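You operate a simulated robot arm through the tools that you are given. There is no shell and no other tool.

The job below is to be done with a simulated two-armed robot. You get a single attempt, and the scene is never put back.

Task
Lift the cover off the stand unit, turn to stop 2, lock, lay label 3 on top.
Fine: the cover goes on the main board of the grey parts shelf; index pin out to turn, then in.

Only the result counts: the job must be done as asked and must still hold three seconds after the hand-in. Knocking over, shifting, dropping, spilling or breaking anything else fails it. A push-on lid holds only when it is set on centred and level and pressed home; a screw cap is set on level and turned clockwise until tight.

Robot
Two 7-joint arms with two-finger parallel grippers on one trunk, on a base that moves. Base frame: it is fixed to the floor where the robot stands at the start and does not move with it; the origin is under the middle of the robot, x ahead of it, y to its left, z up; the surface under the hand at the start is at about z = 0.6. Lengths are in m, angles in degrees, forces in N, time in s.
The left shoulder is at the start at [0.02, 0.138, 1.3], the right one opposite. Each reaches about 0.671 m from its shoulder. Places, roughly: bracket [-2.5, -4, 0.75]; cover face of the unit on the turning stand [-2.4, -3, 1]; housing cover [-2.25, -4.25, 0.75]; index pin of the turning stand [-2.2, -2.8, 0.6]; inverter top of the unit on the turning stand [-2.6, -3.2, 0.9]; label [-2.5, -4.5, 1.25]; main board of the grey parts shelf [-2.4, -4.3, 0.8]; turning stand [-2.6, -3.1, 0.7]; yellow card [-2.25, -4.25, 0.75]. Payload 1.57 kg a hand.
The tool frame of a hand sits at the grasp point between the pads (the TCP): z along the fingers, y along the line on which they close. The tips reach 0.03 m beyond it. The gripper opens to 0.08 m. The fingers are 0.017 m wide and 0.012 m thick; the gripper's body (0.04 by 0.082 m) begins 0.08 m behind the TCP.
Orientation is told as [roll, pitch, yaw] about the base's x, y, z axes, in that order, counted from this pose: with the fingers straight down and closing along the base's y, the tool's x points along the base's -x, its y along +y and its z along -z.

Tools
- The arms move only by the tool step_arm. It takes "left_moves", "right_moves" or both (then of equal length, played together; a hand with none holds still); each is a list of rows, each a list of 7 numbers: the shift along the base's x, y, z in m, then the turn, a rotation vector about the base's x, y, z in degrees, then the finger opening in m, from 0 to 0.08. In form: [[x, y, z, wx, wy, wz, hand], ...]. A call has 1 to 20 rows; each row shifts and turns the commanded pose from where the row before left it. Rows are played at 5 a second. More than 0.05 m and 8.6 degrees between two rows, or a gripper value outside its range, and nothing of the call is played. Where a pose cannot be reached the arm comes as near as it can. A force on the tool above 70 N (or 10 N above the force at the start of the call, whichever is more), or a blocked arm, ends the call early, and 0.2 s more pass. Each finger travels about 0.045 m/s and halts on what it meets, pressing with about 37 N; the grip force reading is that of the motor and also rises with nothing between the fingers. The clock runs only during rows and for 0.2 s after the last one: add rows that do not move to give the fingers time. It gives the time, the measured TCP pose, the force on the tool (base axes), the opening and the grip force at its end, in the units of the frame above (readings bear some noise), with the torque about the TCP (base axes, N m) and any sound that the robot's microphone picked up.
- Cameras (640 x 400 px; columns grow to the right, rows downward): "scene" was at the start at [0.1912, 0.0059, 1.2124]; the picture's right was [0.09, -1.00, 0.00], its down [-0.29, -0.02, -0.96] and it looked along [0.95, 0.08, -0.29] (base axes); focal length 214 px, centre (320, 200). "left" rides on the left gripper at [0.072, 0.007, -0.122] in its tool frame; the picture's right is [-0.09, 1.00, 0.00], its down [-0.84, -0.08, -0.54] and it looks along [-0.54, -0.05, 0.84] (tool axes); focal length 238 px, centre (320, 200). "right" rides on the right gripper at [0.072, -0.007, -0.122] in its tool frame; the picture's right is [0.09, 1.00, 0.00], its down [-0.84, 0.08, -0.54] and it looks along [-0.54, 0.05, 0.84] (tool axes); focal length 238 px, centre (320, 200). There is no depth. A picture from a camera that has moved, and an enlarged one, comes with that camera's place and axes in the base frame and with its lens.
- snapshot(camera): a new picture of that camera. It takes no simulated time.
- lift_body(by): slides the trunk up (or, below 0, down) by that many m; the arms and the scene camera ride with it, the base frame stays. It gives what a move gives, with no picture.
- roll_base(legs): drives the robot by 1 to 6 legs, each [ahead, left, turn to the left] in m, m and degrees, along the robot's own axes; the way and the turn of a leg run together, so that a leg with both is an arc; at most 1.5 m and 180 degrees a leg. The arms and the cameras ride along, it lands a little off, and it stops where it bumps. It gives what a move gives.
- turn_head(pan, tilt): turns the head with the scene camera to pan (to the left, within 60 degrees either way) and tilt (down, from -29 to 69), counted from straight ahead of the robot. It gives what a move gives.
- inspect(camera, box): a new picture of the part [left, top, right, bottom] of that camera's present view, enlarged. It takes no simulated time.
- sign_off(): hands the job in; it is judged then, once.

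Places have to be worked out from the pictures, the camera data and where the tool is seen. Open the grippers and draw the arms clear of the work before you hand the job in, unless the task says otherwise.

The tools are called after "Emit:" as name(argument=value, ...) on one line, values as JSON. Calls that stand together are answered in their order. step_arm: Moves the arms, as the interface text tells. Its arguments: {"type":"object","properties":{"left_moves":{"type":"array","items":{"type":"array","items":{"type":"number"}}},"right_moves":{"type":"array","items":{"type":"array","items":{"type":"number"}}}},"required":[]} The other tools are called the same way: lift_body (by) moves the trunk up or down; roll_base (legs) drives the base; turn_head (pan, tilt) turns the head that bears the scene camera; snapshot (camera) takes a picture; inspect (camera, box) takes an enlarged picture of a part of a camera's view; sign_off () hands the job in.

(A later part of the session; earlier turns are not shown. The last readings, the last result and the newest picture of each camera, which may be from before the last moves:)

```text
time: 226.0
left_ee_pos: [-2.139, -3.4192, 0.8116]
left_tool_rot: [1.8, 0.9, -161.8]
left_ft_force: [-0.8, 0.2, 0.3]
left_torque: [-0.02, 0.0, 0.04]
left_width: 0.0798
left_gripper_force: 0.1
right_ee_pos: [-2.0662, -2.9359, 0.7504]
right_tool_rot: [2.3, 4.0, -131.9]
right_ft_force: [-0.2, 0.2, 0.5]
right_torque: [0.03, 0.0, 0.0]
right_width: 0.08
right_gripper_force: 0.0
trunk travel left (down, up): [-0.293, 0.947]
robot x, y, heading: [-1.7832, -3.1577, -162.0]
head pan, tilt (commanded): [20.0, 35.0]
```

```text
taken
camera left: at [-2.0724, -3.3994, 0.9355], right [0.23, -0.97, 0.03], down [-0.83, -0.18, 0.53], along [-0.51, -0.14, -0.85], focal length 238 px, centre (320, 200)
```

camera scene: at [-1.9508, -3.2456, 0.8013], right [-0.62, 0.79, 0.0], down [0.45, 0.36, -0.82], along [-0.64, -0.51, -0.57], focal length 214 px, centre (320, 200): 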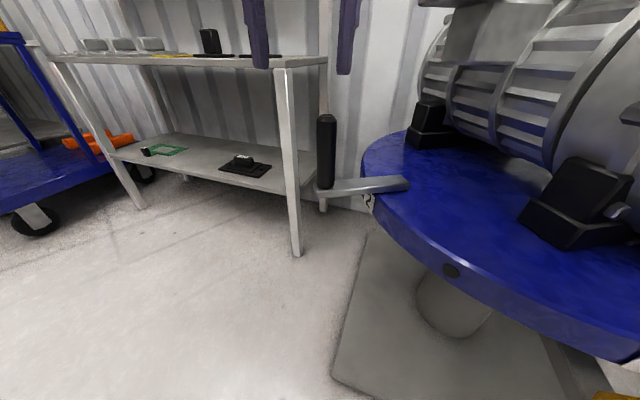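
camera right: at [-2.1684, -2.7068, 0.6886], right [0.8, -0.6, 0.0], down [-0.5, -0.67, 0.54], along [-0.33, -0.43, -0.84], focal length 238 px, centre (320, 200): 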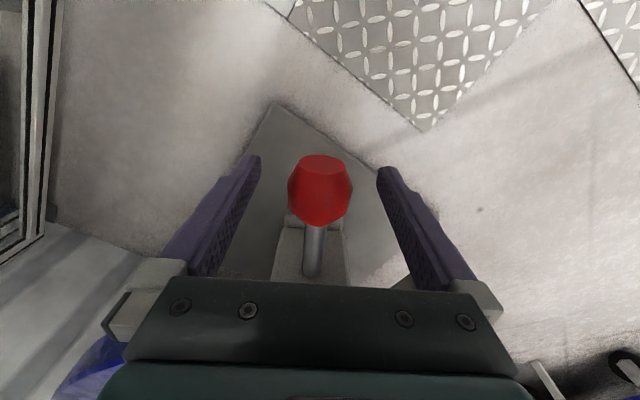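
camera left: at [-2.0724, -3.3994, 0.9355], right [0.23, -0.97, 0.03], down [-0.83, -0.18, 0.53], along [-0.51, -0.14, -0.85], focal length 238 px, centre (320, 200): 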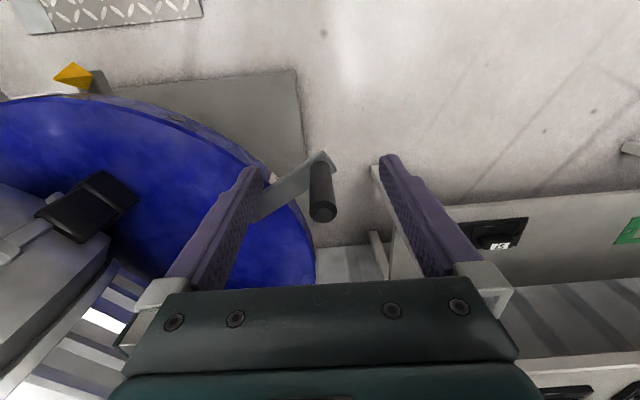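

The handle axis is at about (-2.212,-3.439), 7.6 cm ahead of the left hand. I drive forward 7.6 cm.

Emit:
roll_base(legs=[[0.076, -0.003, 0]])

Emit:
snapshot(camera="left")

Emit:
snapshot(camera="right")

```text
time: 227.1
left_ee_pos: [-2.2133, -3.438, 0.8113]
left_tool_rot: [1.9, 0.8, -161.8]
left_ft_force: [0.1, 0.0, 0.3]
left_torque: [0.0, 0.0, -0.03]
left_width: 0.0797
left_gripper_force: 0.1
right_ee_pos: [-2.1395, -2.9555, 0.7502]
right_tool_rot: [2.2, 4.0, -132.0]
right_ft_force: [0.1, -0.2, -0.6]
right_torque: [-0.02, -0.01, 0.01]
right_width: 0.0801
right_gripper_force: 0.1
trunk travel left (down, up): [-0.293, 0.947]
robot x, y, heading: [-1.8595, -3.1777, -161.7]
head pan, tilt (commanded): [20.0, 35.0]
```

```text
taken
camera left: at [-2.1458, -3.4197, 0.9356], right [0.22, -0.97, 0.03], down [-0.83, -0.17, 0.53], along [-0.51, -0.14, -0.85], focal length 238 px, centre (320, 200)
```

left: 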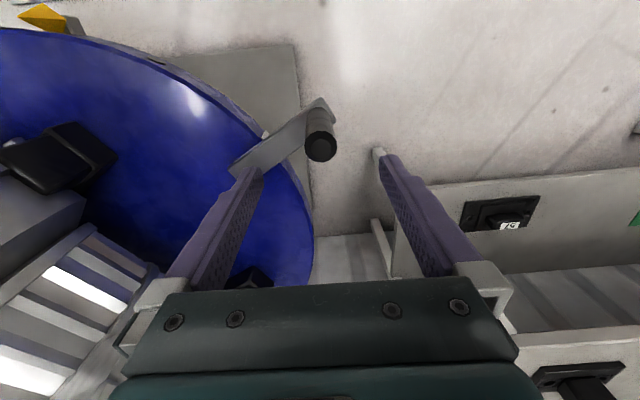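

```text
taken
camera right: at [-2.1057, -2.9019, 0.8782], right [0.8, -0.6, 0.04], down [-0.54, -0.69, 0.48], along [-0.26, -0.41, -0.87], focal length 238 px, centre (320, 200)
```

right: 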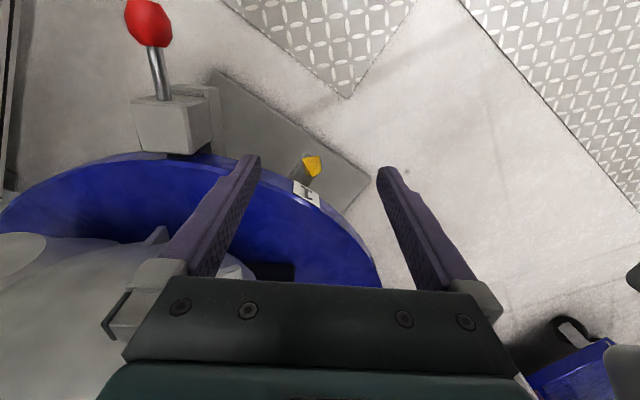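

The handle is centred between the left fingers (about 6 mm ahead of TCP). I nudge 5 mm forward and lower the trunk 12.5 cm.

Emit:
step_arm(left_moves=[[-0.0047, -0.0016, 0, 0, 0, 0, 0.08], [0, 0, 0, 0, 0, 0, 0.08]])

Emit:
lift_body(by=-0.125)

Emit:
snapshot(camera="left")

Emit:
snapshot(camera="scene")

```text
time: 227.7
left_ee_pos: [-2.2187, -3.4412, 0.8116]
left_tool_rot: [1.6, 1.1, -161.7]
left_ft_force: [0.4, -0.2, 0.2]
left_torque: [0.04, -0.02, -0.01]
left_width: 0.0801
left_gripper_force: 0.1
right_ee_pos: [-2.1391, -2.9565, 0.7503]
right_tool_rot: [2.2, 4.0, -131.9]
right_ft_force: [0.6, -0.2, 1.1]
right_torque: [0.01, 0.0, 0.05]
right_width: 0.0798
right_gripper_force: 0.0
trunk travel left (down, up): [-0.293, 0.947]
robot x, y, heading: [-1.8583, -3.178, -161.7]
head pan, tilt (commanded): [20.0, 35.0]
```

```text
time: 229.2
left_ee_pos: [-2.2169, -3.4419, 0.6854]
left_tool_rot: [1.8, 1.0, -161.8]
left_ft_force: [0.5, 0.3, 0.1]
left_torque: [0.01, 0.01, 0.0]
left_width: 0.0798
left_gripper_force: 0.0
right_ee_pos: [-2.1384, -2.956, 0.6255]
right_tool_rot: [2.2, 4.2, -131.9]
right_ft_force: [0.5, -0.6, -0.1]
right_torque: [0.0, 0.01, -0.01]
right_width: 0.0801
right_gripper_force: 0.1
trunk travel left (down, up): [-0.168, 1.072]
robot x, y, heading: [-1.8582, -3.178, -161.7]
head pan, tilt (commanded): [20.0, 35.0]
```

```text
taken
camera left: at [-2.1505, -3.4211, 0.8097], right [0.22, -0.97, 0.03], down [-0.83, -0.17, 0.53], along [-0.51, -0.14, -0.85], focal length 238 px, centre (320, 200)
```

left: 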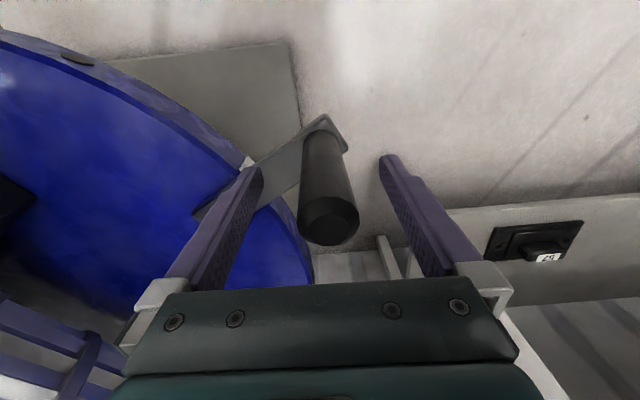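

```text
taken
camera scene: at [-2.0237, -3.2665, 0.6763], right [-0.62, 0.79, 0.0], down [0.45, 0.36, -0.82], along [-0.64, -0.51, -0.57], focal length 214 px, centre (320, 200)
```

scene: 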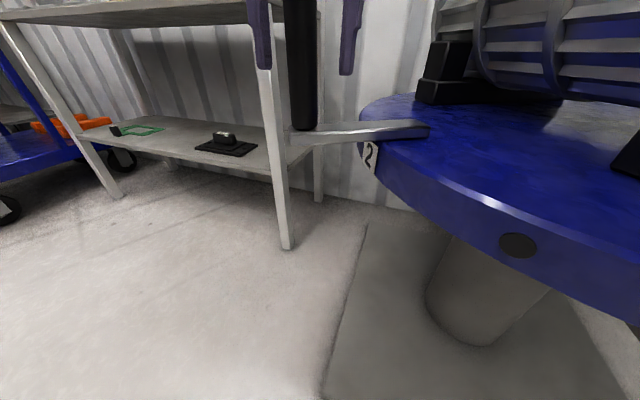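

The "2" plate is clearly readable now, and the handle stands between the left fingers. I close the left gripper on it.

Emit:
step_arm(left_moves=[[0.0008, -0.003, 0, 0, 0, 0, 0.06], [0, 0, 0, 0, 0, 0, 0.03], [0, 0, 0, 0, 0, 0, 0.0], [0, 0, 0, 0, 0, 0, 0.0], [0, 0, 0, 0, 0, 0, 0.0], [0, 0, 0, 0, 0, 0, 0.0]])

Emit:
snapshot(camera="left")

```text
time: 230.6
left_ee_pos: [-2.2158, -3.4433, 0.6853]
left_tool_rot: [1.8, 1.1, -161.8]
left_ft_force: [0.7, -1.8, -2.9]
left_torque: [2.04, 0.47, -0.12]
left_width: 0.0332
left_gripper_force: 41.2
right_ee_pos: [-2.1388, -2.9565, 0.6263]
right_tool_rot: [2.1, 4.0, -131.9]
right_ft_force: [-0.4, 0.0, 1.1]
right_torque: [-0.03, 0.0, -0.01]
right_width: 0.0799
right_gripper_force: 0.0
trunk travel left (down, up): [-0.168, 1.072]
robot x, y, heading: [-1.8591, -3.1783, -161.6]
head pan, tilt (commanded): [20.0, 35.0]
```

```text
taken
camera left: at [-2.1495, -3.4242, 0.8097], right [0.22, -0.97, 0.03], down [-0.83, -0.18, 0.53], along [-0.51, -0.14, -0.85], focal length 238 px, centre (320, 200)
```

left: 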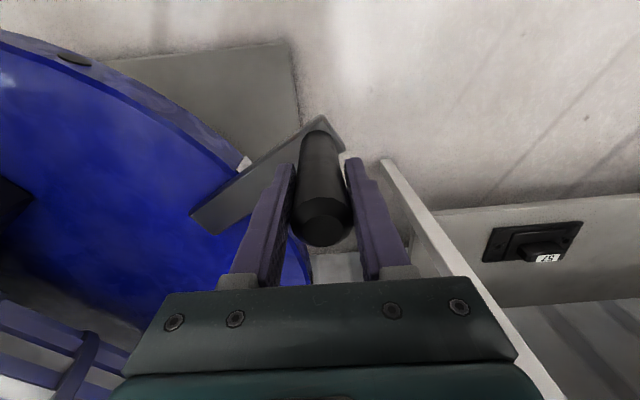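

Gripped (33 mm). I straighten the hand's small roll against the vertical grip, then start the arc with a 6° test turn.

Emit:
step_arm(left_moves=[[0, 0, 0, 1.37, 1.61, 0, 0.0], [0, 0, 0, 0, 0, 0, 0.0], [0.0077, 0.0087, 0, 0, 0, 0, 0.0], [0.0076, 0.0088, 0, 0, 0, 0, 0.0], [0.0071, 0.009, 0, 0, 0, 0, 0.0], [0.0071, 0.0091, 0, 0, 0, 0, 0.0], [0, 0, 0, 0, 0, 0, 0.0]])

Emit:
snapshot(camera="scene")

Emit:
snapshot(camera="left")

```text
time: 232.2
left_ee_pos: [-2.1865, -3.4067, 0.6887]
left_tool_rot: [-0.1, -0.1, -161.9]
left_ft_force: [1.7, 2.6, 2.4]
left_torque: [-0.69, -0.45, 0.09]
left_width: 0.0315
left_gripper_force: 40.0
right_ee_pos: [-2.1393, -2.9548, 0.6261]
right_tool_rot: [2.2, 4.1, -132.0]
right_ft_force: [-0.2, 0.3, 1.3]
right_torque: [0.0, 0.0, 0.0]
right_width: 0.0801
right_gripper_force: 0.0
trunk travel left (down, up): [-0.168, 1.072]
robot x, y, heading: [-1.8588, -3.1785, -161.6]
head pan, tilt (commanded): [20.0, 35.0]
```

```text
taken
camera scene: at [-2.0232, -3.266, 0.6765], right [-0.62, 0.79, 0.0], down [0.45, 0.36, -0.82], along [-0.64, -0.51, -0.57], focal length 214 px, centre (320, 200)
```

scene: 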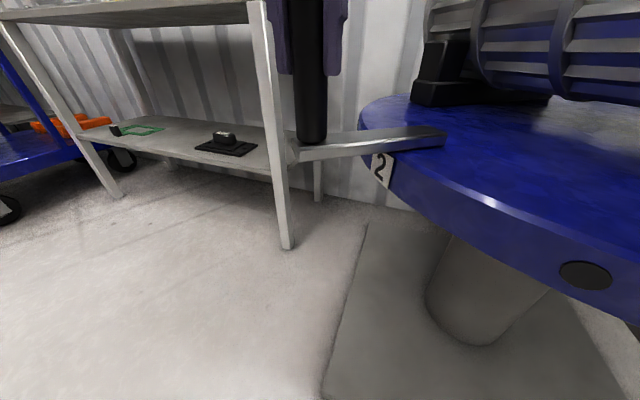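

```text
taken
camera left: at [-2.1159, -3.3911, 0.8094], right [0.22, -0.98, 0.0], down [-0.82, -0.19, 0.55], along [-0.53, -0.12, -0.84], focal length 238 px, centre (320, 200)
```

left: 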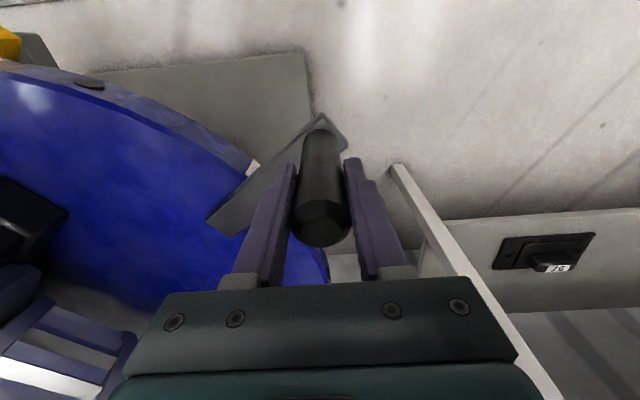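

The disc turns easily (few N). I continue the arc by 12°, watching forces and reach.

Emit:
step_arm(left_moves=[[0.0067, 0.0094, 0, 0, 0, 0, 0.0], [0.0067, 0.0095, 0, 0, 0, 0, 0.0], [0.0062, 0.0098, 0, 0, 0, 0, 0.0], [0.0061, 0.0098, 0, 0, 0, 0, 0.0], [0.0056, 0.01, 0, 0, 0, 0, 0.0], [0.0056, 0.0101, 0, 0, 0, 0, 0.0], [0.0051, 0.0103, 0, 0, 0, 0, 0.0], [0.0051, 0.0104, 0, 0, 0, 0, 0.0], [0, 0, 0, 0, 0, 0, 0.0]])

Emit:
snapshot(camera="left")

```text
time: 234.2
left_ee_pos: [-2.1382, -3.3288, 0.6868]
left_tool_rot: [0.0, -0.2, -162.0]
left_ft_force: [7.3, -1.2, 15.8]
left_torque: [0.04, 0.49, 0.24]
left_width: 0.0309
left_gripper_force: 40.3
right_ee_pos: [-2.1387, -2.9571, 0.6246]
right_tool_rot: [2.4, 4.1, -132.0]
right_ft_force: [0.9, -0.1, 0.6]
right_torque: [0.01, -0.02, 0.01]
right_width: 0.0798
right_gripper_force: 0.1
trunk travel left (down, up): [-0.168, 1.072]
robot x, y, heading: [-1.8557, -3.1765, -161.8]
head pan, tilt (commanded): [20.0, 35.0]
```

```text
taken
camera left: at [-2.0682, -3.3126, 0.8093], right [0.22, -0.98, 0.0], down [-0.82, -0.18, 0.55], along [-0.53, -0.12, -0.84], focal length 238 px, centre (320, 200)
```

left: 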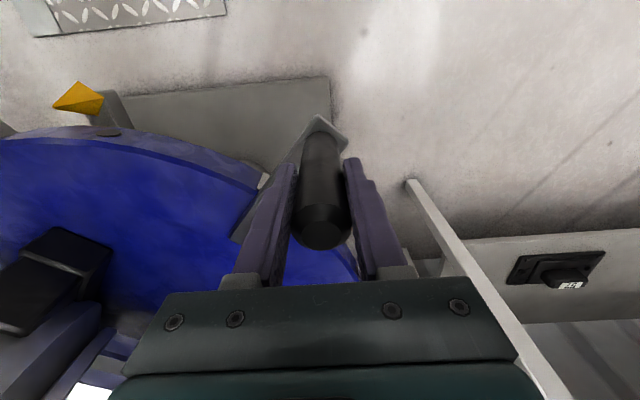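

On track (radius 0.442, angle −24.7°). I continue 9° more with the left hand, lifting the command 1 mm to ease the vertical load.

Emit:
step_arm(left_moves=[[0.0046, 0.0106, 0.001, 0, 0, 0, 0.0], [0.0045, 0.0107, 0, 0, 0, 0, 0.0], [0.004, 0.0108, 0, 0, 0, 0, 0.0], [0.004, 0.0109, 0, 0, 0, 0, 0.0], [0.0034, 0.011, 0, 0, 0, 0, 0.0], [0.0034, 0.011, 0, 0, 0, 0, 0.0], [0, 0, 0, 0, 0, 0, 0.0]])

Emit:
turn_head(pan=0, tilt=35)

Emit:
snapshot(camera="scene")

```text
time: 235.8
left_ee_pos: [-2.1132, -3.2628, 0.6866]
left_tool_rot: [0.0, -0.2, -162.0]
left_ft_force: [7.4, -0.2, -0.4]
left_torque: [0.46, 0.08, -0.06]
left_width: 0.0318
left_gripper_force: 40.1
right_ee_pos: [-2.1361, -2.9556, 0.6255]
right_tool_rot: [2.3, 4.2, -132.1]
right_ft_force: [-0.1, -1.1, 0.9]
right_torque: [0.0, 0.03, -0.03]
right_width: 0.0802
right_gripper_force: 0.1
trunk travel left (down, up): [-0.168, 1.072]
robot x, y, heading: [-1.8545, -3.1822, -161.4]
head pan, tilt (commanded): [20.0, 35.0]
```

```text
time: 236.6
left_ee_pos: [-2.1131, -3.2632, 0.6867]
left_tool_rot: [0.0, -0.1, -161.8]
left_ft_force: [9.9, -0.2, 0.4]
left_torque: [0.76, -0.69, -0.23]
left_width: 0.0318
left_gripper_force: 40.1
right_ee_pos: [-2.1365, -2.9557, 0.6251]
right_tool_rot: [2.2, 4.2, -131.8]
right_ft_force: [0.4, -1.2, 0.4]
right_torque: [0.02, 0.0, -0.03]
right_width: 0.0799
right_gripper_force: 0.1
trunk travel left (down, up): [-0.168, 1.072]
robot x, y, heading: [-1.863, -3.1797, -161.8]
head pan, tilt (commanded): [0.0, 35.0]
```

```text
taken
camera scene: at [-2.0352, -3.2393, 0.6759], right [-0.31, 0.95, 0.0], down [0.55, 0.18, -0.82], along [-0.78, -0.26, -0.58], focal length 214 px, centre (320, 200)
```

scene: 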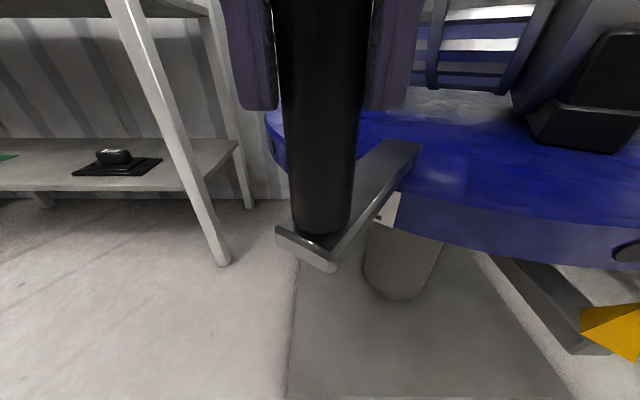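

The handle is now at −15.7°, but very close to the head. I release it, raise the trunk clear, and back away.

Emit:
step_arm(left_moves=[[0, 0, 0, 0, 0, 0, 0.05], [0, 0, 0, 0, 0, 0, 0.08], [0, 0, 0, 0, 0, 0, 0.08], [0, 0, 0, 0, 0, 0, 0.08]])

Emit:
lift_body(by=0.13)

Emit:
roll_base(legs=[[-0.2, 0, 0]])

Emit:
snapshot(camera="scene")

```text
time: 237.6
left_ee_pos: [-2.1164, -3.2645, 0.6875]
left_tool_rot: [-0.1, -0.1, -161.8]
left_ft_force: [0.1, -0.5, 0.4]
left_torque: [-0.04, 0.01, -0.01]
left_width: 0.0804
left_gripper_force: 0.0
right_ee_pos: [-2.1388, -2.9557, 0.6255]
right_tool_rot: [2.3, 4.1, -132.0]
right_ft_force: [0.0, -0.2, -0.3]
right_torque: [-0.03, -0.03, 0.0]
right_width: 0.0802
right_gripper_force: 0.1
trunk travel left (down, up): [-0.168, 1.072]
robot x, y, heading: [-1.8568, -3.1794, -161.9]
head pan, tilt (commanded): [0.0, 35.0]
```

```text
time: 239.2
left_ee_pos: [-2.1161, -3.2625, 0.818]
left_tool_rot: [0.1, -0.2, -161.8]
left_ft_force: [-0.8, 1.3, -0.2]
left_torque: [0.01, -0.01, 0.0]
left_width: 0.08
left_gripper_force: 0.0
right_ee_pos: [-2.1397, -2.9555, 0.7542]
right_tool_rot: [2.2, 4.0, -132.0]
right_ft_force: [0.4, 0.5, 0.1]
right_torque: [0.03, 0.0, 0.01]
right_width: 0.0799
right_gripper_force: 0.0
trunk travel left (down, up): [-0.298, 0.942]
robot x, y, heading: [-1.858, -3.1766, -161.9]
head pan, tilt (commanded): [0.0, 35.0]
```

```text
time: 240.8
left_ee_pos: [-1.9261, -3.2005, 0.8173]
left_tool_rot: [-0.1, -0.3, -161.7]
left_ft_force: [-0.4, -0.3, 0.2]
left_torque: [0.03, 0.02, 0.02]
left_width: 0.0799
left_gripper_force: 0.1
right_ee_pos: [-1.9496, -2.8926, 0.7544]
right_tool_rot: [2.3, 4.1, -132.0]
right_ft_force: [-0.3, -0.7, -0.5]
right_torque: [-0.05, 0.02, 0.03]
right_width: 0.0798
right_gripper_force: 0.0
trunk travel left (down, up): [-0.298, 0.942]
robot x, y, heading: [-1.6676, -3.1167, -161.7]
head pan, tilt (commanded): [0.0, 35.0]
```

```text
taken
camera scene: at [-1.8483, -3.1769, 0.8063], right [-0.31, 0.95, 0.0], down [0.54, 0.18, -0.82], along [-0.78, -0.26, -0.57], focal length 214 px, centre (320, 200)
```

scene: 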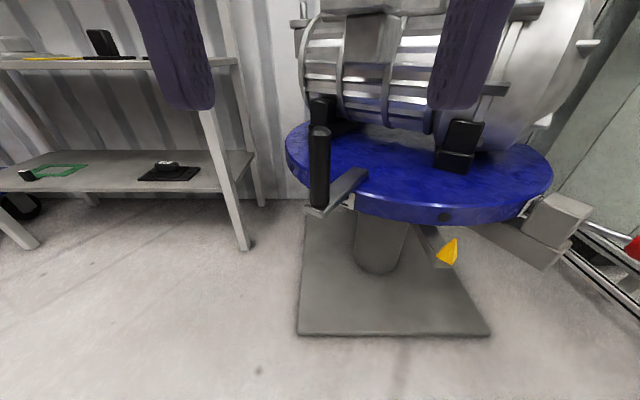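

The disc stayed at −15.8°. The right hand takes over for the rest: I raise the trunk a little, move the left hand out to the left and bring the right hand in front.

Emit:
lift_body(by=0.06)

Emit:
step_arm(left_moves=[[0.0126, -0.038, 0.005, 0, 0, 0, 0.08], [0.0126, -0.038, 0.005, 0, 0, 0, 0.08], [0.0126, -0.038, 0.005, 0, 0, 0, 0.08], [0.0126, -0.038, 0.005, 0, 0, 0, 0.08], [0, 0, 0, 0, 0, 0, 0.08]])

Emit:
step_arm(right_moves=[[-0.0087, -0.0424, 0, -0.19, 0.56, -3.75, 0.08], [-0.0087, -0.0424, 0, -0.19, 0.56, -3.75, 0.08], [-0.0087, -0.0424, 0, -0.19, 0.56, -3.75, 0.08], [-0.0087, -0.0424, 0, -0.19, 0.56, -3.75, 0.08], [-0.0087, -0.0424, 0, -0.19, 0.56, -3.75, 0.08], [-0.0087, -0.0424, 0, -0.19, 0.56, -3.75, 0.08], [-0.0087, -0.0424, 0, -0.19, 0.56, -3.75, 0.08], [-0.0087, -0.0424, 0, -0.19, 0.56, -3.75, 0.08], [0, 0, 0, 0, 0, 0, 0.08]])

```text
time: 241.8
left_ee_pos: [-1.9263, -3.201, 0.878]
left_tool_rot: [0.0, -0.2, -161.8]
left_ft_force: [0.1, 0.0, 0.3]
left_torque: [0.01, 0.02, -0.02]
left_width: 0.0799
left_gripper_force: 0.0
right_ee_pos: [-1.9499, -2.8937, 0.8152]
right_tool_rot: [2.3, 4.1, -132.0]
right_ft_force: [0.6, 0.8, -0.3]
right_torque: [0.02, 0.01, -0.03]
right_width: 0.0801
right_gripper_force: 0.1
trunk travel left (down, up): [-0.358, 0.882]
robot x, y, heading: [-1.6652, -3.1163, -161.7]
head pan, tilt (commanded): [0.0, 35.0]
```

```text
time: 242.6
left_ee_pos: [-1.8708, -3.3175, 0.8464]
left_tool_rot: [10.0, 7.4, -162.3]
left_ft_force: [-0.1, 0.5, -0.1]
left_torque: [0.01, 0.0, 0.03]
left_width: 0.0802
left_gripper_force: 0.1
right_ee_pos: [-1.9493, -2.894, 0.8151]
right_tool_rot: [2.3, 4.0, -131.9]
right_ft_force: [-0.3, 0.4, 0.7]
right_torque: [0.02, 0.01, -0.03]
right_width: 0.0795
right_gripper_force: 0.1
trunk travel left (down, up): [-0.358, 0.882]
robot x, y, heading: [-1.6653, -3.1165, -161.7]
head pan, tilt (commanded): [0.0, 35.0]
stopped in row 4 (left hand): the arm was blocked; the commanded pose is now the measured one
```

```text
time: 244.6
left_ee_pos: [-1.8721, -3.3158, 0.847]
left_tool_rot: [10.0, 7.3, -162.3]
left_ft_force: [1.0, 0.4, -0.8]
left_torque: [0.01, -0.02, -0.01]
left_width: 0.0802
left_gripper_force: 0.2
right_ee_pos: [-2.0186, -3.2318, 0.8161]
right_tool_rot: [1.0, -0.6, -162.0]
right_ft_force: [0.5, 0.9, 0.2]
right_torque: [0.02, -0.01, 0.0]
right_width: 0.0799
right_gripper_force: 0.0
trunk travel left (down, up): [-0.358, 0.882]
robot x, y, heading: [-1.6725, -3.1144, -161.6]
head pan, tilt (commanded): [0.0, 35.0]
```

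The right hand is in front, 10 cm short of the handle. I check its camera for the handle's exact position.

Emit:
snapshot(camera="right")

Emit:
snapshot(camera="scene")

```text
taken
camera right: at [-1.9517, -3.2012, 0.9382], right [0.39, -0.92, 0.02], down [-0.77, -0.32, 0.55], along [-0.5, -0.23, -0.83], focal length 238 px, centre (320, 200)
```

right: 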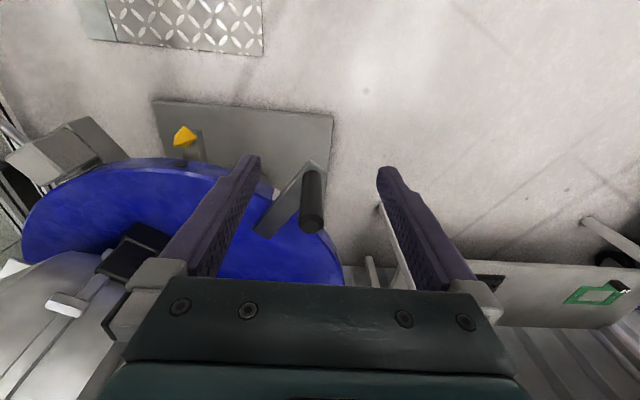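

```text
taken
camera scene: at [-1.8485, -3.1764, 0.8663], right [-0.31, 0.95, 0.0], down [0.54, 0.18, -0.82], along [-0.78, -0.26, -0.57], focal length 214 px, centre (320, 200)
```

scene: 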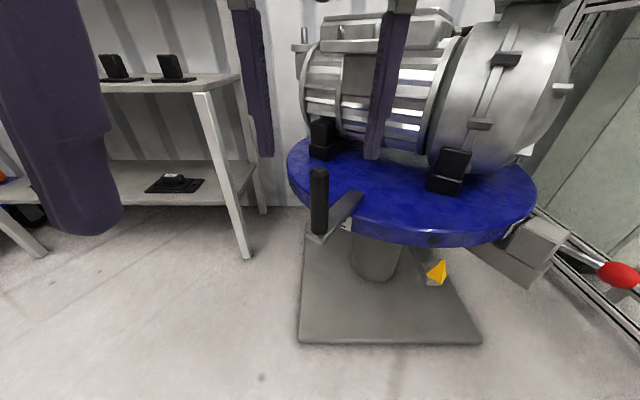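

The camera confirms the handle at (-2.1155,-3.264). I drive forward 10.3 cm and lower the trunk to grip height.

Emit:
roll_base(legs=[[0.103, 0, 0]])

Emit:
snapshot(camera="right")

```text
time: 245.8
left_ee_pos: [-1.9684, -3.3488, 0.8461]
left_tool_rot: [10.0, 7.4, -162.3]
left_ft_force: [-0.3, 0.5, 0.5]
left_torque: [-0.03, -0.03, 0.02]
left_width: 0.08
left_gripper_force: 0.0
right_ee_pos: [-2.1168, -3.2637, 0.8157]
right_tool_rot: [1.2, -0.4, -162.2]
right_ft_force: [0.3, -0.6, 0.1]
right_torque: [-0.03, 0.01, 0.03]
right_width: 0.08
right_gripper_force: 0.1
trunk travel left (down, up): [-0.358, 0.882]
robot x, y, heading: [-1.7665, -3.146, -161.6]
head pan, tilt (commanded): [0.0, 35.0]
```

```text
taken
camera right: at [-2.0495, -3.2332, 0.9382], right [0.39, -0.92, 0.02], down [-0.77, -0.32, 0.55], along [-0.5, -0.23, -0.83], focal length 238 px, centre (320, 200)
```

right: 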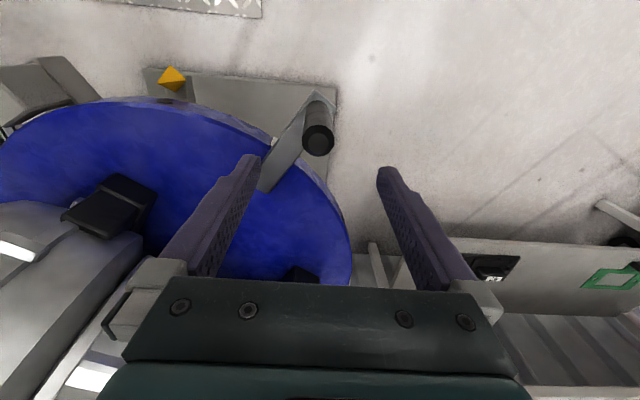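

Centred. I lower 12.9 cm and close the right gripper on the handle.

Emit:
lift_body(by=-0.129)

Emit:
step_arm(right_moves=[[0, 0, 0, 0, 0, 0, 0.06], [0, 0, 0, 0, 0, 0, 0.03], [0, 0, 0, 0, 0, 0, 0.0], [0, 0, 0, 0, 0, 0, 0.0], [0, 0, 0, 0, 0, 0, 0.0], [0, 0, 0, 0, 0, 0, 0.0]])

Emit:
snapshot(camera="right")

```text
time: 247.3
left_ee_pos: [-1.9683, -3.3484, 0.7165]
left_tool_rot: [10.0, 7.4, -162.4]
left_ft_force: [0.3, 0.3, 0.8]
left_torque: [0.0, -0.03, -0.02]
left_width: 0.0799
left_gripper_force: 0.0
right_ee_pos: [-2.1148, -3.2632, 0.6875]
right_tool_rot: [1.0, -0.4, -162.1]
right_ft_force: [0.0, 0.4, 0.5]
right_torque: [0.02, 0.0, 0.02]
right_width: 0.08
right_gripper_force: 0.1
trunk travel left (down, up): [-0.229, 1.011]
robot x, y, heading: [-1.7657, -3.1478, -161.7]
head pan, tilt (commanded): [0.0, 35.0]
```

```text
time: 248.8
left_ee_pos: [-1.9672, -3.3483, 0.7169]
left_tool_rot: [10.1, 7.5, -162.3]
left_ft_force: [-0.1, 0.3, 0.7]
left_torque: [0.03, 0.02, -0.03]
left_width: 0.08
left_gripper_force: 0.1
right_ee_pos: [-2.1151, -3.2638, 0.6862]
right_tool_rot: [1.0, -0.5, -162.0]
right_ft_force: [1.3, -3.7, 2.8]
right_torque: [2.0, 0.65, 0.17]
right_width: 0.0323
right_gripper_force: 40.4
trunk travel left (down, up): [-0.229, 1.011]
robot x, y, heading: [-1.7658, -3.1495, -161.7]
head pan, tilt (commanded): [0.0, 35.0]
```

```text
taken
camera right: at [-2.0489, -3.2336, 0.8091], right [0.4, -0.92, 0.02], down [-0.77, -0.32, 0.55], along [-0.5, -0.23, -0.84], focal length 238 px, centre (320, 200)
```

right: 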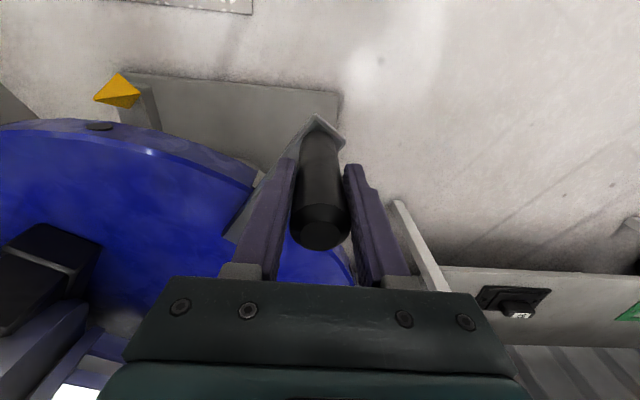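

Gripped by the right hand. I straighten its roll and continue the arc 15°.

Emit:
step_arm(right_moves=[[0, 0, 0, 1.1, -0.17, 0, 0.0], [0.0029, 0.0112, 0, 0, 0, 0, 0.0], [0.0028, 0.0112, 0, 0, 0, 0, 0.0], [0.0023, 0.0113, 0, 0, 0, 0, 0.0], [0.0022, 0.0113, 0, 0, 0, 0, 0.0], [0.0017, 0.0114, 0, 0, 0, 0, 0.0], [0.0016, 0.0115, 0, 0, 0, 0, 0.0], [0.0011, 0.0115, 0, 0, 0, 0, 0.0], [0.0011, 0.0115, 0, 0, 0, 0, 0.0], [0.0005, 0.0115, 0, 0, 0, 0, 0.0], [0.0004, 0.0116, 0, 0, 0, 0, 0.0], [0, 0, 0, 0, 0, 0, 0.0]])

Emit:
snapshot(camera="scene")

```text
time: 251.3
left_ee_pos: [-1.9677, -3.3467, 0.7163]
left_tool_rot: [10.0, 7.3, -162.5]
left_ft_force: [-0.8, -0.5, 0.4]
left_torque: [-0.01, 0.01, 0.0]
left_width: 0.0798
left_gripper_force: 0.1
right_ee_pos: [-2.0987, -3.1481, 0.6868]
right_tool_rot: [0.1, 0.1, -162.2]
right_ft_force: [8.0, 3.8, 12.5]
right_torque: [0.45, 0.45, -0.53]
right_width: 0.0309
right_gripper_force: 40.0
trunk travel left (down, up): [-0.229, 1.011]
robot x, y, heading: [-1.7651, -3.1457, -161.8]
head pan, tilt (commanded): [0.0, 35.0]
```

```text
taken
camera scene: at [-1.9448, -3.2078, 0.7372], right [-0.31, 0.95, 0.0], down [0.55, 0.18, -0.82], along [-0.78, -0.26, -0.57], focal length 214 px, centre (320, 200)
```

scene: 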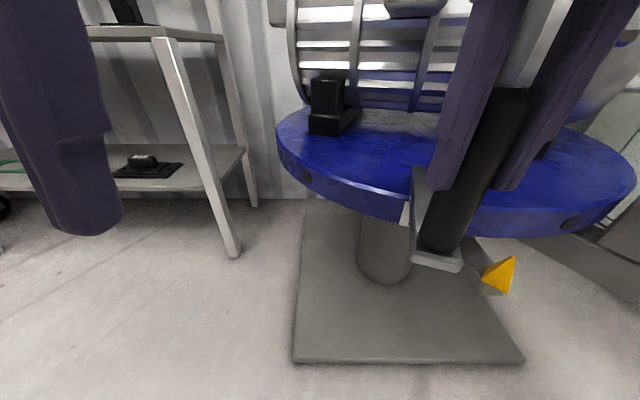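

Angle is now about −0.5°. I continue to about +17° (stop 2 should be ≈ +17.7°).

Emit:
step_arm(right_moves=[[-0.0001, 0.0115, 0, 0, 0, 0, 0.0], [-0.0002, 0.0116, 0, 0, 0, 0, 0.0], [-0.0007, 0.0115, 0, 0, 0, 0, 0.0], [-0.0008, 0.0116, 0, 0, 0, 0, 0.0], [-0.0014, 0.0115, 0, 0, 0, 0, 0.0], [-0.0014, 0.0115, 0, 0, 0, 0, 0.0], [-0.0019, 0.0113, 0, 0, 0, 0, 0.0], [-0.002, 0.0114, 0, 0, 0, 0, 0.0], [-0.0025, 0.0113, 0, 0, 0, 0, 0.0], [-0.0026, 0.0113, 0, 0, 0, 0, 0.0], [-0.0031, 0.0111, 0, 0, 0, 0, 0.0], [-0.0032, 0.0111, 0, 0, 0, 0, 0.0], [0, 0, 0, 0, 0, 0, 0.0]])

Emit:
snapshot(camera="scene")

Emit:
turn_head(pan=-25, tilt=40)

Emit:
snapshot(camera="scene")

```text
time: 254.2
left_ee_pos: [-1.9678, -3.3473, 0.7166]
left_tool_rot: [9.9, 7.4, -162.4]
left_ft_force: [0.3, -0.2, -0.6]
left_torque: [0.0, -0.02, 0.0]
left_width: 0.0802
left_gripper_force: 0.1
right_ee_pos: [-2.1191, -3.0107, 0.6852]
right_tool_rot: [0.1, 0.2, -162.4]
right_ft_force: [-2.3, 6.2, -12.4]
right_torque: [-0.8, -0.55, -0.43]
right_width: 0.0317
right_gripper_force: 40.6
trunk travel left (down, up): [-0.229, 1.011]
robot x, y, heading: [-1.7619, -3.1465, -161.8]
head pan, tilt (commanded): [0.0, 35.0]
```

```text
taken
camera scene: at [-1.9457, -3.2075, 0.7371], right [-0.31, 0.95, 0.0], down [0.55, 0.18, -0.82], along [-0.78, -0.26, -0.57], focal length 214 px, centre (320, 200)
```

scene: 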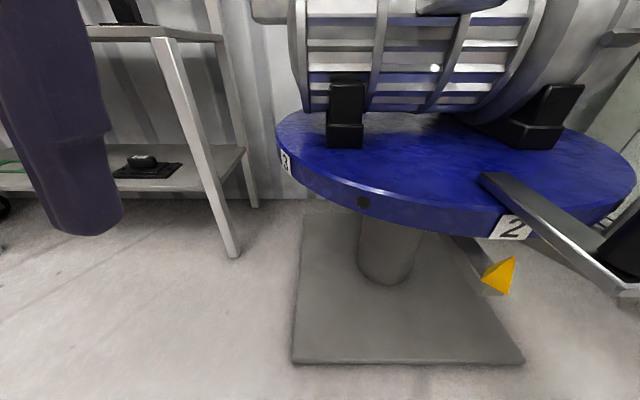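

```text
time: 255.0
left_ee_pos: [-1.9685, -3.3477, 0.7164]
left_tool_rot: [9.8, 7.3, -162.4]
left_ft_force: [0.5, -0.6, 0.6]
left_torque: [0.0, 0.03, -0.02]
left_width: 0.0803
left_gripper_force: 0.0
right_ee_pos: [-2.1189, -3.0104, 0.6866]
right_tool_rot: [0.0, 0.1, -162.0]
right_ft_force: [-4.5, 8.5, -20.4]
right_torque: [-0.9, -0.43, -0.37]
right_width: 0.0318
right_gripper_force: 40.0
trunk travel left (down, up): [-0.229, 1.011]
robot x, y, heading: [-1.7628, -3.1507, -161.8]
head pan, tilt (commanded): [-25.0, 40.0]
```

```text
taken
camera scene: at [-1.9462, -3.1703, 0.7296], right [0.12, 0.99, 0.0], down [0.64, -0.07, -0.77], along [-0.76, 0.09, -0.64], focal length 214 px, centre (320, 200)
```

scene: 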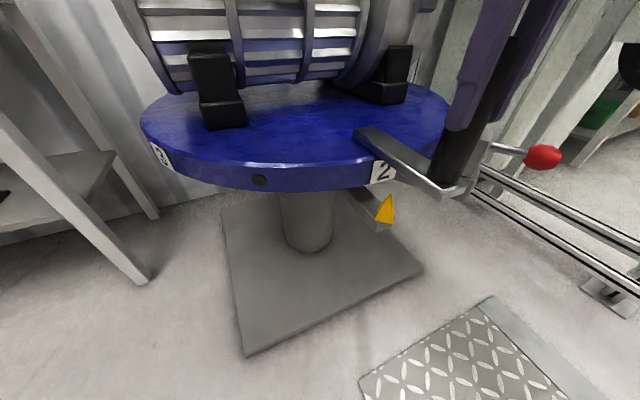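

Stop 2 is close to the pointer. I zoom in to judge the alignment accurately.

Emit:
inspect(camera="scene", box=[330, 140, 440, 240])

Emit:
inspect(camera="scene", box=[130, 110, 300, 220])

```text
4.00 times, centred on (385, 190) of scene
camera zoom: at [-1.9462, -3.1703, 0.7296], right [0.12, 0.99, 0.0], down [0.64, -0.07, -0.77], along [-0.76, 0.09, -0.64], focal length 858 px, centre (60, 240)
```

zoom: 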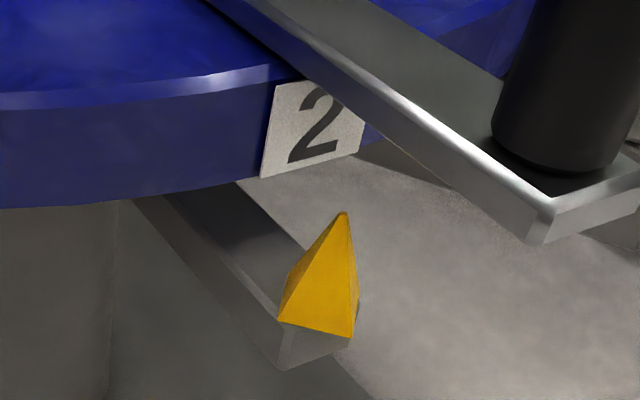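

```text
3.64 times, centred on (215, 165) of scene
camera zoom: at [-1.9462, -3.1703, 0.7296], right [0.12, 0.99, 0.0], down [0.64, -0.07, -0.77], along [-0.76, 0.09, -0.64], focal length 780 px, centre (702, 327)
```

zoom: 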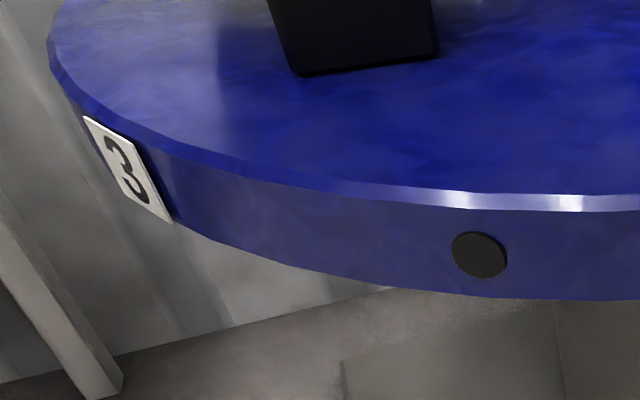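

Plate 2 and the pointer tip line up within about half a degree (same relation as plate 1 had). I release the handle, and raise the trunk clear of it.

Emit:
step_arm(right_moves=[[0, 0, 0, 0, 0, 0, 0.05], [0, 0, 0, 0, 0, 0, 0.08], [0, 0, 0, 0, 0, 0, 0.08], [0, 0, 0, 0, 0, 0, 0.08]])

Emit:
lift_body(by=0.13)

Emit:
roll_base(legs=[[-0.15, 0, 0]])

Emit:
turn_head(pan=-15, tilt=35)

Emit:
snapshot(camera="scene")

```text
time: 256.0
left_ee_pos: [-1.9692, -3.3489, 0.7167]
left_tool_rot: [9.9, 7.4, -162.4]
left_ft_force: [0.2, -0.1, -0.1]
left_torque: [-0.02, 0.0, 0.01]
left_width: 0.0801
left_gripper_force: 0.1
right_ee_pos: [-2.1193, -3.0126, 0.6863]
right_tool_rot: [0.2, 0.1, -162.1]
right_ft_force: [0.4, 0.0, 0.2]
right_torque: [0.0, -0.03, 0.01]
right_width: 0.08
right_gripper_force: 0.1
trunk travel left (down, up): [-0.229, 1.011]
robot x, y, heading: [-1.7666, -3.151, -161.6]
head pan, tilt (commanded): [-25.0, 40.0]
```

```text
time: 257.6
left_ee_pos: [-1.969, -3.3487, 0.8466]
left_tool_rot: [10.0, 7.4, -162.4]
left_ft_force: [-0.6, 0.1, -0.5]
left_torque: [-0.04, 0.04, -0.02]
left_width: 0.08
left_gripper_force: 0.1
right_ee_pos: [-2.1196, -3.0122, 0.8168]
right_tool_rot: [0.1, 0.1, -162.1]
right_ft_force: [0.6, -0.5, 0.3]
right_torque: [0.03, -0.01, 0.05]
right_width: 0.0801
right_gripper_force: 0.1
trunk travel left (down, up): [-0.359, 0.881]
robot x, y, heading: [-1.7632, -3.1501, -161.9]
head pan, tilt (commanded): [-25.0, 40.0]
```

```text
time: 259.0
left_ee_pos: [-1.8268, -3.3031, 0.8465]
left_tool_rot: [9.9, 7.4, -162.4]
left_ft_force: [0.1, -0.3, 0.0]
left_torque: [0.0, 0.03, -0.02]
left_width: 0.0802
left_gripper_force: 0.1
right_ee_pos: [-1.9777, -2.9647, 0.8166]
right_tool_rot: [0.1, 0.1, -162.0]
right_ft_force: [0.1, 0.3, -0.2]
right_torque: [0.04, 0.01, 0.02]
right_width: 0.0799
right_gripper_force: 0.0
trunk travel left (down, up): [-0.359, 0.881]
robot x, y, heading: [-1.6246, -3.1008, -161.8]
head pan, tilt (commanded): [-25.0, 40.0]
```

```text
time: 259.7
left_ee_pos: [-1.8268, -3.3024, 0.8468]
left_tool_rot: [9.9, 7.4, -162.3]
left_ft_force: [-1.4, -0.1, 0.7]
left_torque: [0.02, 0.01, 0.0]
left_width: 0.0801
left_gripper_force: 0.1
right_ee_pos: [-1.9778, -2.9656, 0.8167]
right_tool_rot: [0.1, 0.0, -162.1]
right_ft_force: [0.0, -1.0, -0.4]
right_torque: [0.01, 0.0, -0.01]
right_width: 0.0798
right_gripper_force: 0.1
trunk travel left (down, up): [-0.359, 0.881]
robot x, y, heading: [-1.6251, -3.1015, -161.6]
head pan, tilt (commanded): [-15.0, 35.0]
```

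```text
taken
camera scene: at [-1.8089, -3.1396, 0.8673], right [-0.05, 1.0, 0.0], down [0.57, 0.03, -0.82], along [-0.82, -0.04, -0.57], focal length 214 px, centre (320, 200)
```

scene: 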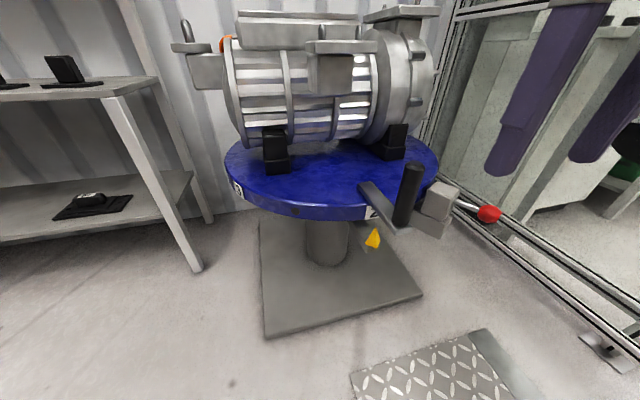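

The disc is at stop 2 with the "2" plate over the pointer. I pose the right hand for the knob again (yaw −132°), then slide right and forward.

Emit:
step_arm(right_moves=[[-0.0198, -0.0039, 0, 0, 0, 7.5, 0.08], [-0.0198, -0.0039, 0, 0, 0, 7.5, 0.08], [-0.0198, -0.0039, 0, 0, 0, 7.5, 0.08], [-0.0198, -0.0039, 0, 0, 0, 7.5, 0.08], [0, 0, 0, 0, 0, 0, 0.08]])

Emit:
roll_base(legs=[[0, -0.242, 0]])

Emit:
snapshot(camera="right")

Emit:
snapshot(camera="scene")

```text
time: 260.9
left_ee_pos: [-1.8274, -3.3023, 0.846]
left_tool_rot: [9.9, 7.4, -162.4]
left_ft_force: [0.2, 0.3, 0.7]
left_torque: [-0.05, -0.02, 0.02]
left_width: 0.0802
left_gripper_force: 0.1
right_ee_pos: [-2.0573, -2.9809, 0.8169]
right_tool_rot: [0.1, 0.0, -132.0]
right_ft_force: [0.0, -0.1, 0.0]
right_torque: [-0.03, 0.01, 0.0]
right_width: 0.08
right_gripper_force: 0.1
trunk travel left (down, up): [-0.359, 0.881]
robot x, y, heading: [-1.6212, -3.1002, -161.7]
head pan, tilt (commanded): [-15.0, 35.0]
```

```text
time: 262.7
left_ee_pos: [-1.9026, -3.0708, 0.846]
left_tool_rot: [10.0, 7.5, -162.2]
left_ft_force: [0.2, -0.9, 0.2]
left_torque: [0.01, 0.01, 0.01]
left_width: 0.08
left_gripper_force: 0.1
right_ee_pos: [-2.1326, -2.7508, 0.8161]
right_tool_rot: [0.2, 0.1, -132.0]
right_ft_force: [-0.5, -0.5, 0.7]
right_torque: [-0.01, 0.01, 0.02]
right_width: 0.0798
right_gripper_force: 0.0
trunk travel left (down, up): [-0.359, 0.881]
robot x, y, heading: [-1.6989, -2.8669, -161.6]
head pan, tilt (commanded): [-15.0, 35.0]
```

```text
taken
camera right: at [-2.0897, -2.6932, 0.9401], right [0.8, -0.6, 0.0], down [-0.5, -0.67, 0.54], along [-0.32, -0.43, -0.84], focal length 238 px, centre (320, 200)
```

right: 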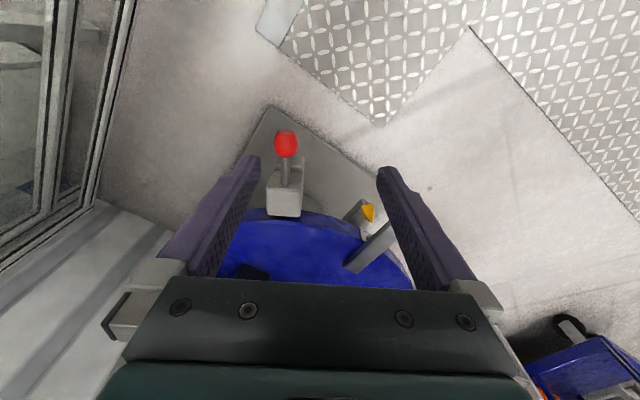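

```text
taken
camera scene: at [-1.8848, -2.909, 0.8673], right [-0.06, 1.0, 0.0], down [0.57, 0.03, -0.82], along [-0.82, -0.05, -0.57], focal length 214 px, centre (320, 200)
```

scene: 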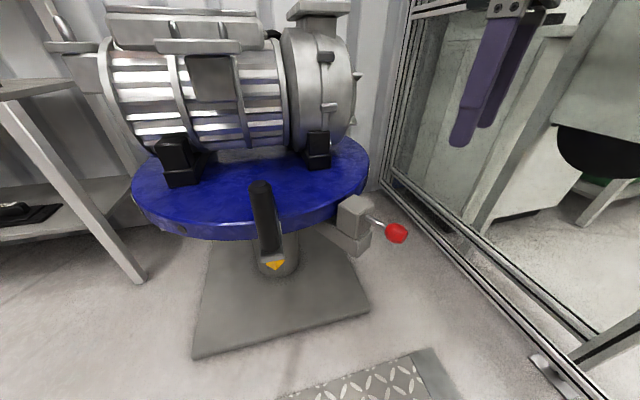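

The knob (pulled out) is confirmed at (-2.213,-2.765). I move 8.1 cm ahead and 1.2 cm right, then lower most of the way.

Emit:
roll_base(legs=[[0.081, -0.012, 0]])

Emit:
lift_body(by=-0.21)

Emit:
snapshot(camera="right")

```text
time: 263.8
left_ee_pos: [-1.9835, -3.086, 0.847]
left_tool_rot: [10.0, 7.4, -162.3]
left_ft_force: [-0.5, 0.3, 0.4]
left_torque: [0.02, 0.0, 0.02]
left_width: 0.0803
left_gripper_force: 0.0
right_ee_pos: [-2.2133, -2.7652, 0.8181]
right_tool_rot: [0.0, 0.0, -132.0]
right_ft_force: [-0.9, 0.2, 0.9]
right_torque: [0.0, -0.01, 0.01]
right_width: 0.0797
right_gripper_force: 0.0
trunk travel left (down, up): [-0.359, 0.881]
robot x, y, heading: [-1.7786, -2.8794, -161.7]
head pan, tilt (commanded): [-15.0, 35.0]
```

```text
time: 266.0
left_ee_pos: [-1.9833, -3.0847, 0.6368]
left_tool_rot: [9.9, 7.5, -162.2]
left_ft_force: [0.3, -0.9, -0.5]
left_torque: [-0.01, -0.01, 0.0]
left_width: 0.08
left_gripper_force: 0.0
right_ee_pos: [-2.2126, -2.7637, 0.6064]
right_tool_rot: [0.1, 0.2, -132.0]
right_ft_force: [-0.5, 1.2, -0.2]
right_torque: [0.02, 0.0, 0.0]
right_width: 0.0801
right_gripper_force: 0.0
trunk travel left (down, up): [-0.149, 1.091]
robot x, y, heading: [-1.7808, -2.8854, -161.6]
head pan, tilt (commanded): [-15.0, 35.0]
```

```text
taken
camera right: at [-2.1695, -2.7075, 0.73], right [0.8, -0.6, 0.0], down [-0.5, -0.67, 0.54], along [-0.32, -0.43, -0.84], focal length 238 px, centre (320, 200)
```

right: 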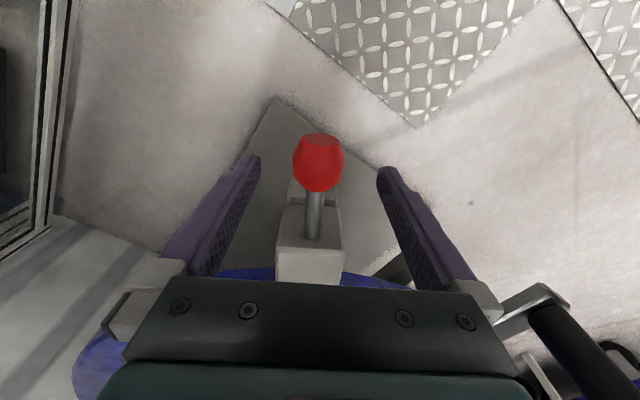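

Centred. I lower the last 4.2 cm and grip the knob.

Emit:
lift_body(by=-0.042)

Emit:
step_arm(right_moves=[[0, 0, 0, 0, 0, 0, 0.06], [0, 0, 0, 0, 0, 0, 0.03], [0, 0, 0, 0, 0, 0, 0.0], [0, 0, 0, 0, 0, 0, 0.0], [0, 0, 0, 0, 0, 0, 0.0], [0, 0, 0, 0, 0, 0, 0.0]])

```text
time: 266.9
left_ee_pos: [-1.9827, -3.0865, 0.5941]
left_tool_rot: [10.0, 7.3, -162.3]
left_ft_force: [-0.1, -0.3, 0.0]
left_torque: [0.02, 0.02, -0.03]
left_width: 0.08
left_gripper_force: 0.1
right_ee_pos: [-2.212, -2.7644, 0.5652]
right_tool_rot: [0.1, 0.1, -132.1]
right_ft_force: [0.0, 0.1, 0.6]
right_torque: [0.02, 0.03, 0.01]
right_width: 0.0802
right_gripper_force: 0.0
trunk travel left (down, up): [-0.107, 1.133]
robot x, y, heading: [-1.7796, -2.8835, -161.6]
head pan, tilt (commanded): [-15.0, 35.0]
```

```text
time: 268.3
left_ee_pos: [-1.984, -3.085, 0.5949]
left_tool_rot: [9.9, 7.4, -162.3]
left_ft_force: [-0.4, 0.3, 0.0]
left_torque: [0.03, -0.04, 0.01]
left_width: 0.0798
left_gripper_force: 0.1
right_ee_pos: [-2.2132, -2.7644, 0.5658]
right_tool_rot: [0.1, 0.1, -132.0]
right_ft_force: [-3.7, 2.1, -4.5]
right_torque: [0.05, 0.09, -0.04]
right_width: 0.041
right_gripper_force: 44.4
trunk travel left (down, up): [-0.107, 1.133]
robot x, y, heading: [-1.7775, -2.885, -161.6]
head pan, tilt (commanded): [-15.0, 35.0]
```

Knob held. I push inward 1.5 cm first and read the force.

Emit:
step_arm(right_moves=[[-0.0033, -0.0037, 0, 0, 0, 0, 0.0], [-0.0033, -0.0037, 0, 0, 0, 0, 0.0], [-0.0033, -0.0037, 0, 0, 0, 0, 0.0], [0, 0, 0, 0, 0, 0, 0.0]])

```text
time: 269.3
left_ee_pos: [-1.9836, -3.0862, 0.5944]
left_tool_rot: [10.0, 7.5, -162.3]
left_ft_force: [-0.1, 1.1, 0.1]
left_torque: [0.0, -0.02, 0.01]
left_width: 0.0799
left_gripper_force: 0.1
right_ee_pos: [-2.2228, -2.7757, 0.5644]
right_tool_rot: [0.1, 0.2, -132.0]
right_ft_force: [-2.9, 2.5, -1.3]
right_torque: [0.36, -0.42, -0.11]
right_width: 0.0411
right_gripper_force: 45.1
trunk travel left (down, up): [-0.107, 1.133]
robot x, y, heading: [-1.7809, -2.8837, -161.8]
head pan, tilt (commanded): [-15.0, 35.0]
```

It slides freely; I push another 1.5 cm.

Emit:
step_arm(right_moves=[[-0.0034, -0.0037, 0, 0, 0, 0, 0.0], [-0.0034, -0.0037, 0, 0, 0, 0, 0.0], [-0.0034, -0.0037, 0, 0, 0, 0, 0.0], [0, 0, 0, 0, 0, 0, 0.0], [0, 0, 0, 0, 0, 0, 0.0]])

Emit:
snapshot(camera="right")

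```text
time: 270.5
left_ee_pos: [-1.9823, -3.0856, 0.594]
left_tool_rot: [10.0, 7.3, -162.4]
left_ft_force: [-0.2, 0.0, 0.8]
left_torque: [-0.01, -0.03, -0.03]
left_width: 0.08
left_gripper_force: 0.0
right_ee_pos: [-2.2323, -2.7872, 0.5634]
right_tool_rot: [0.1, 0.0, -132.1]
right_ft_force: [0.0, 2.2, 3.0]
right_torque: [-0.07, -0.01, 0.08]
right_width: 0.041
right_gripper_force: 44.9
trunk travel left (down, up): [-0.107, 1.133]
robot x, y, heading: [-1.7792, -2.8867, -161.8]
head pan, tilt (commanded): [-15.0, 35.0]
```

```text
taken
camera right: at [-2.1901, -2.7291, 0.6879], right [0.8, -0.6, 0.0], down [-0.5, -0.67, 0.54], along [-0.32, -0.44, -0.84], focal length 238 px, centre (320, 200)
```

right: 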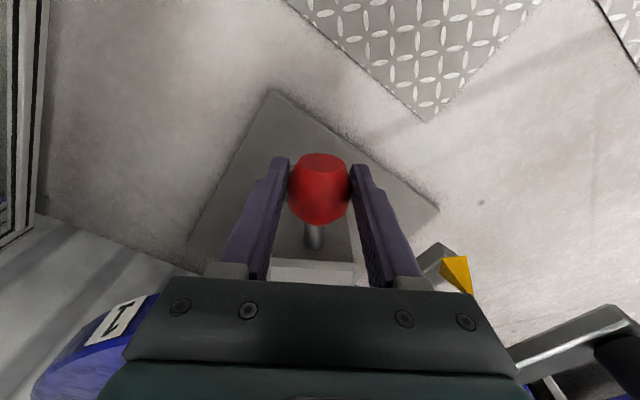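

It went 3 cm with hardly any force, so it entered the hole. I press the remaining few mm home.

Emit:
step_arm(right_moves=[[-0.0013, -0.0015, 0, 0, 0, 0, 0.0], [-0.0013, -0.0015, 0, 0, 0, 0, 0.0], [0, 0, 0, 0, 0, 0, 0.0]])

```text
time: 271.3
left_ee_pos: [-1.9814, -3.0846, 0.5943]
left_tool_rot: [9.9, 7.4, -162.2]
left_ft_force: [0.8, -0.1, -0.8]
left_torque: [-0.02, -0.03, 0.01]
left_width: 0.0801
left_gripper_force: 0.0
right_ee_pos: [-2.2326, -2.7872, 0.565]
right_tool_rot: [0.1, 0.3, -132.0]
right_ft_force: [9.5, 6.6, 14.7]
right_torque: [-0.13, 0.1, -0.07]
right_width: 0.0408
right_gripper_force: 45.1
trunk travel left (down, up): [-0.107, 1.133]
robot x, y, heading: [-1.7836, -2.8879, -161.7]
head pan, tilt (commanded): [-15.0, 35.0]
```

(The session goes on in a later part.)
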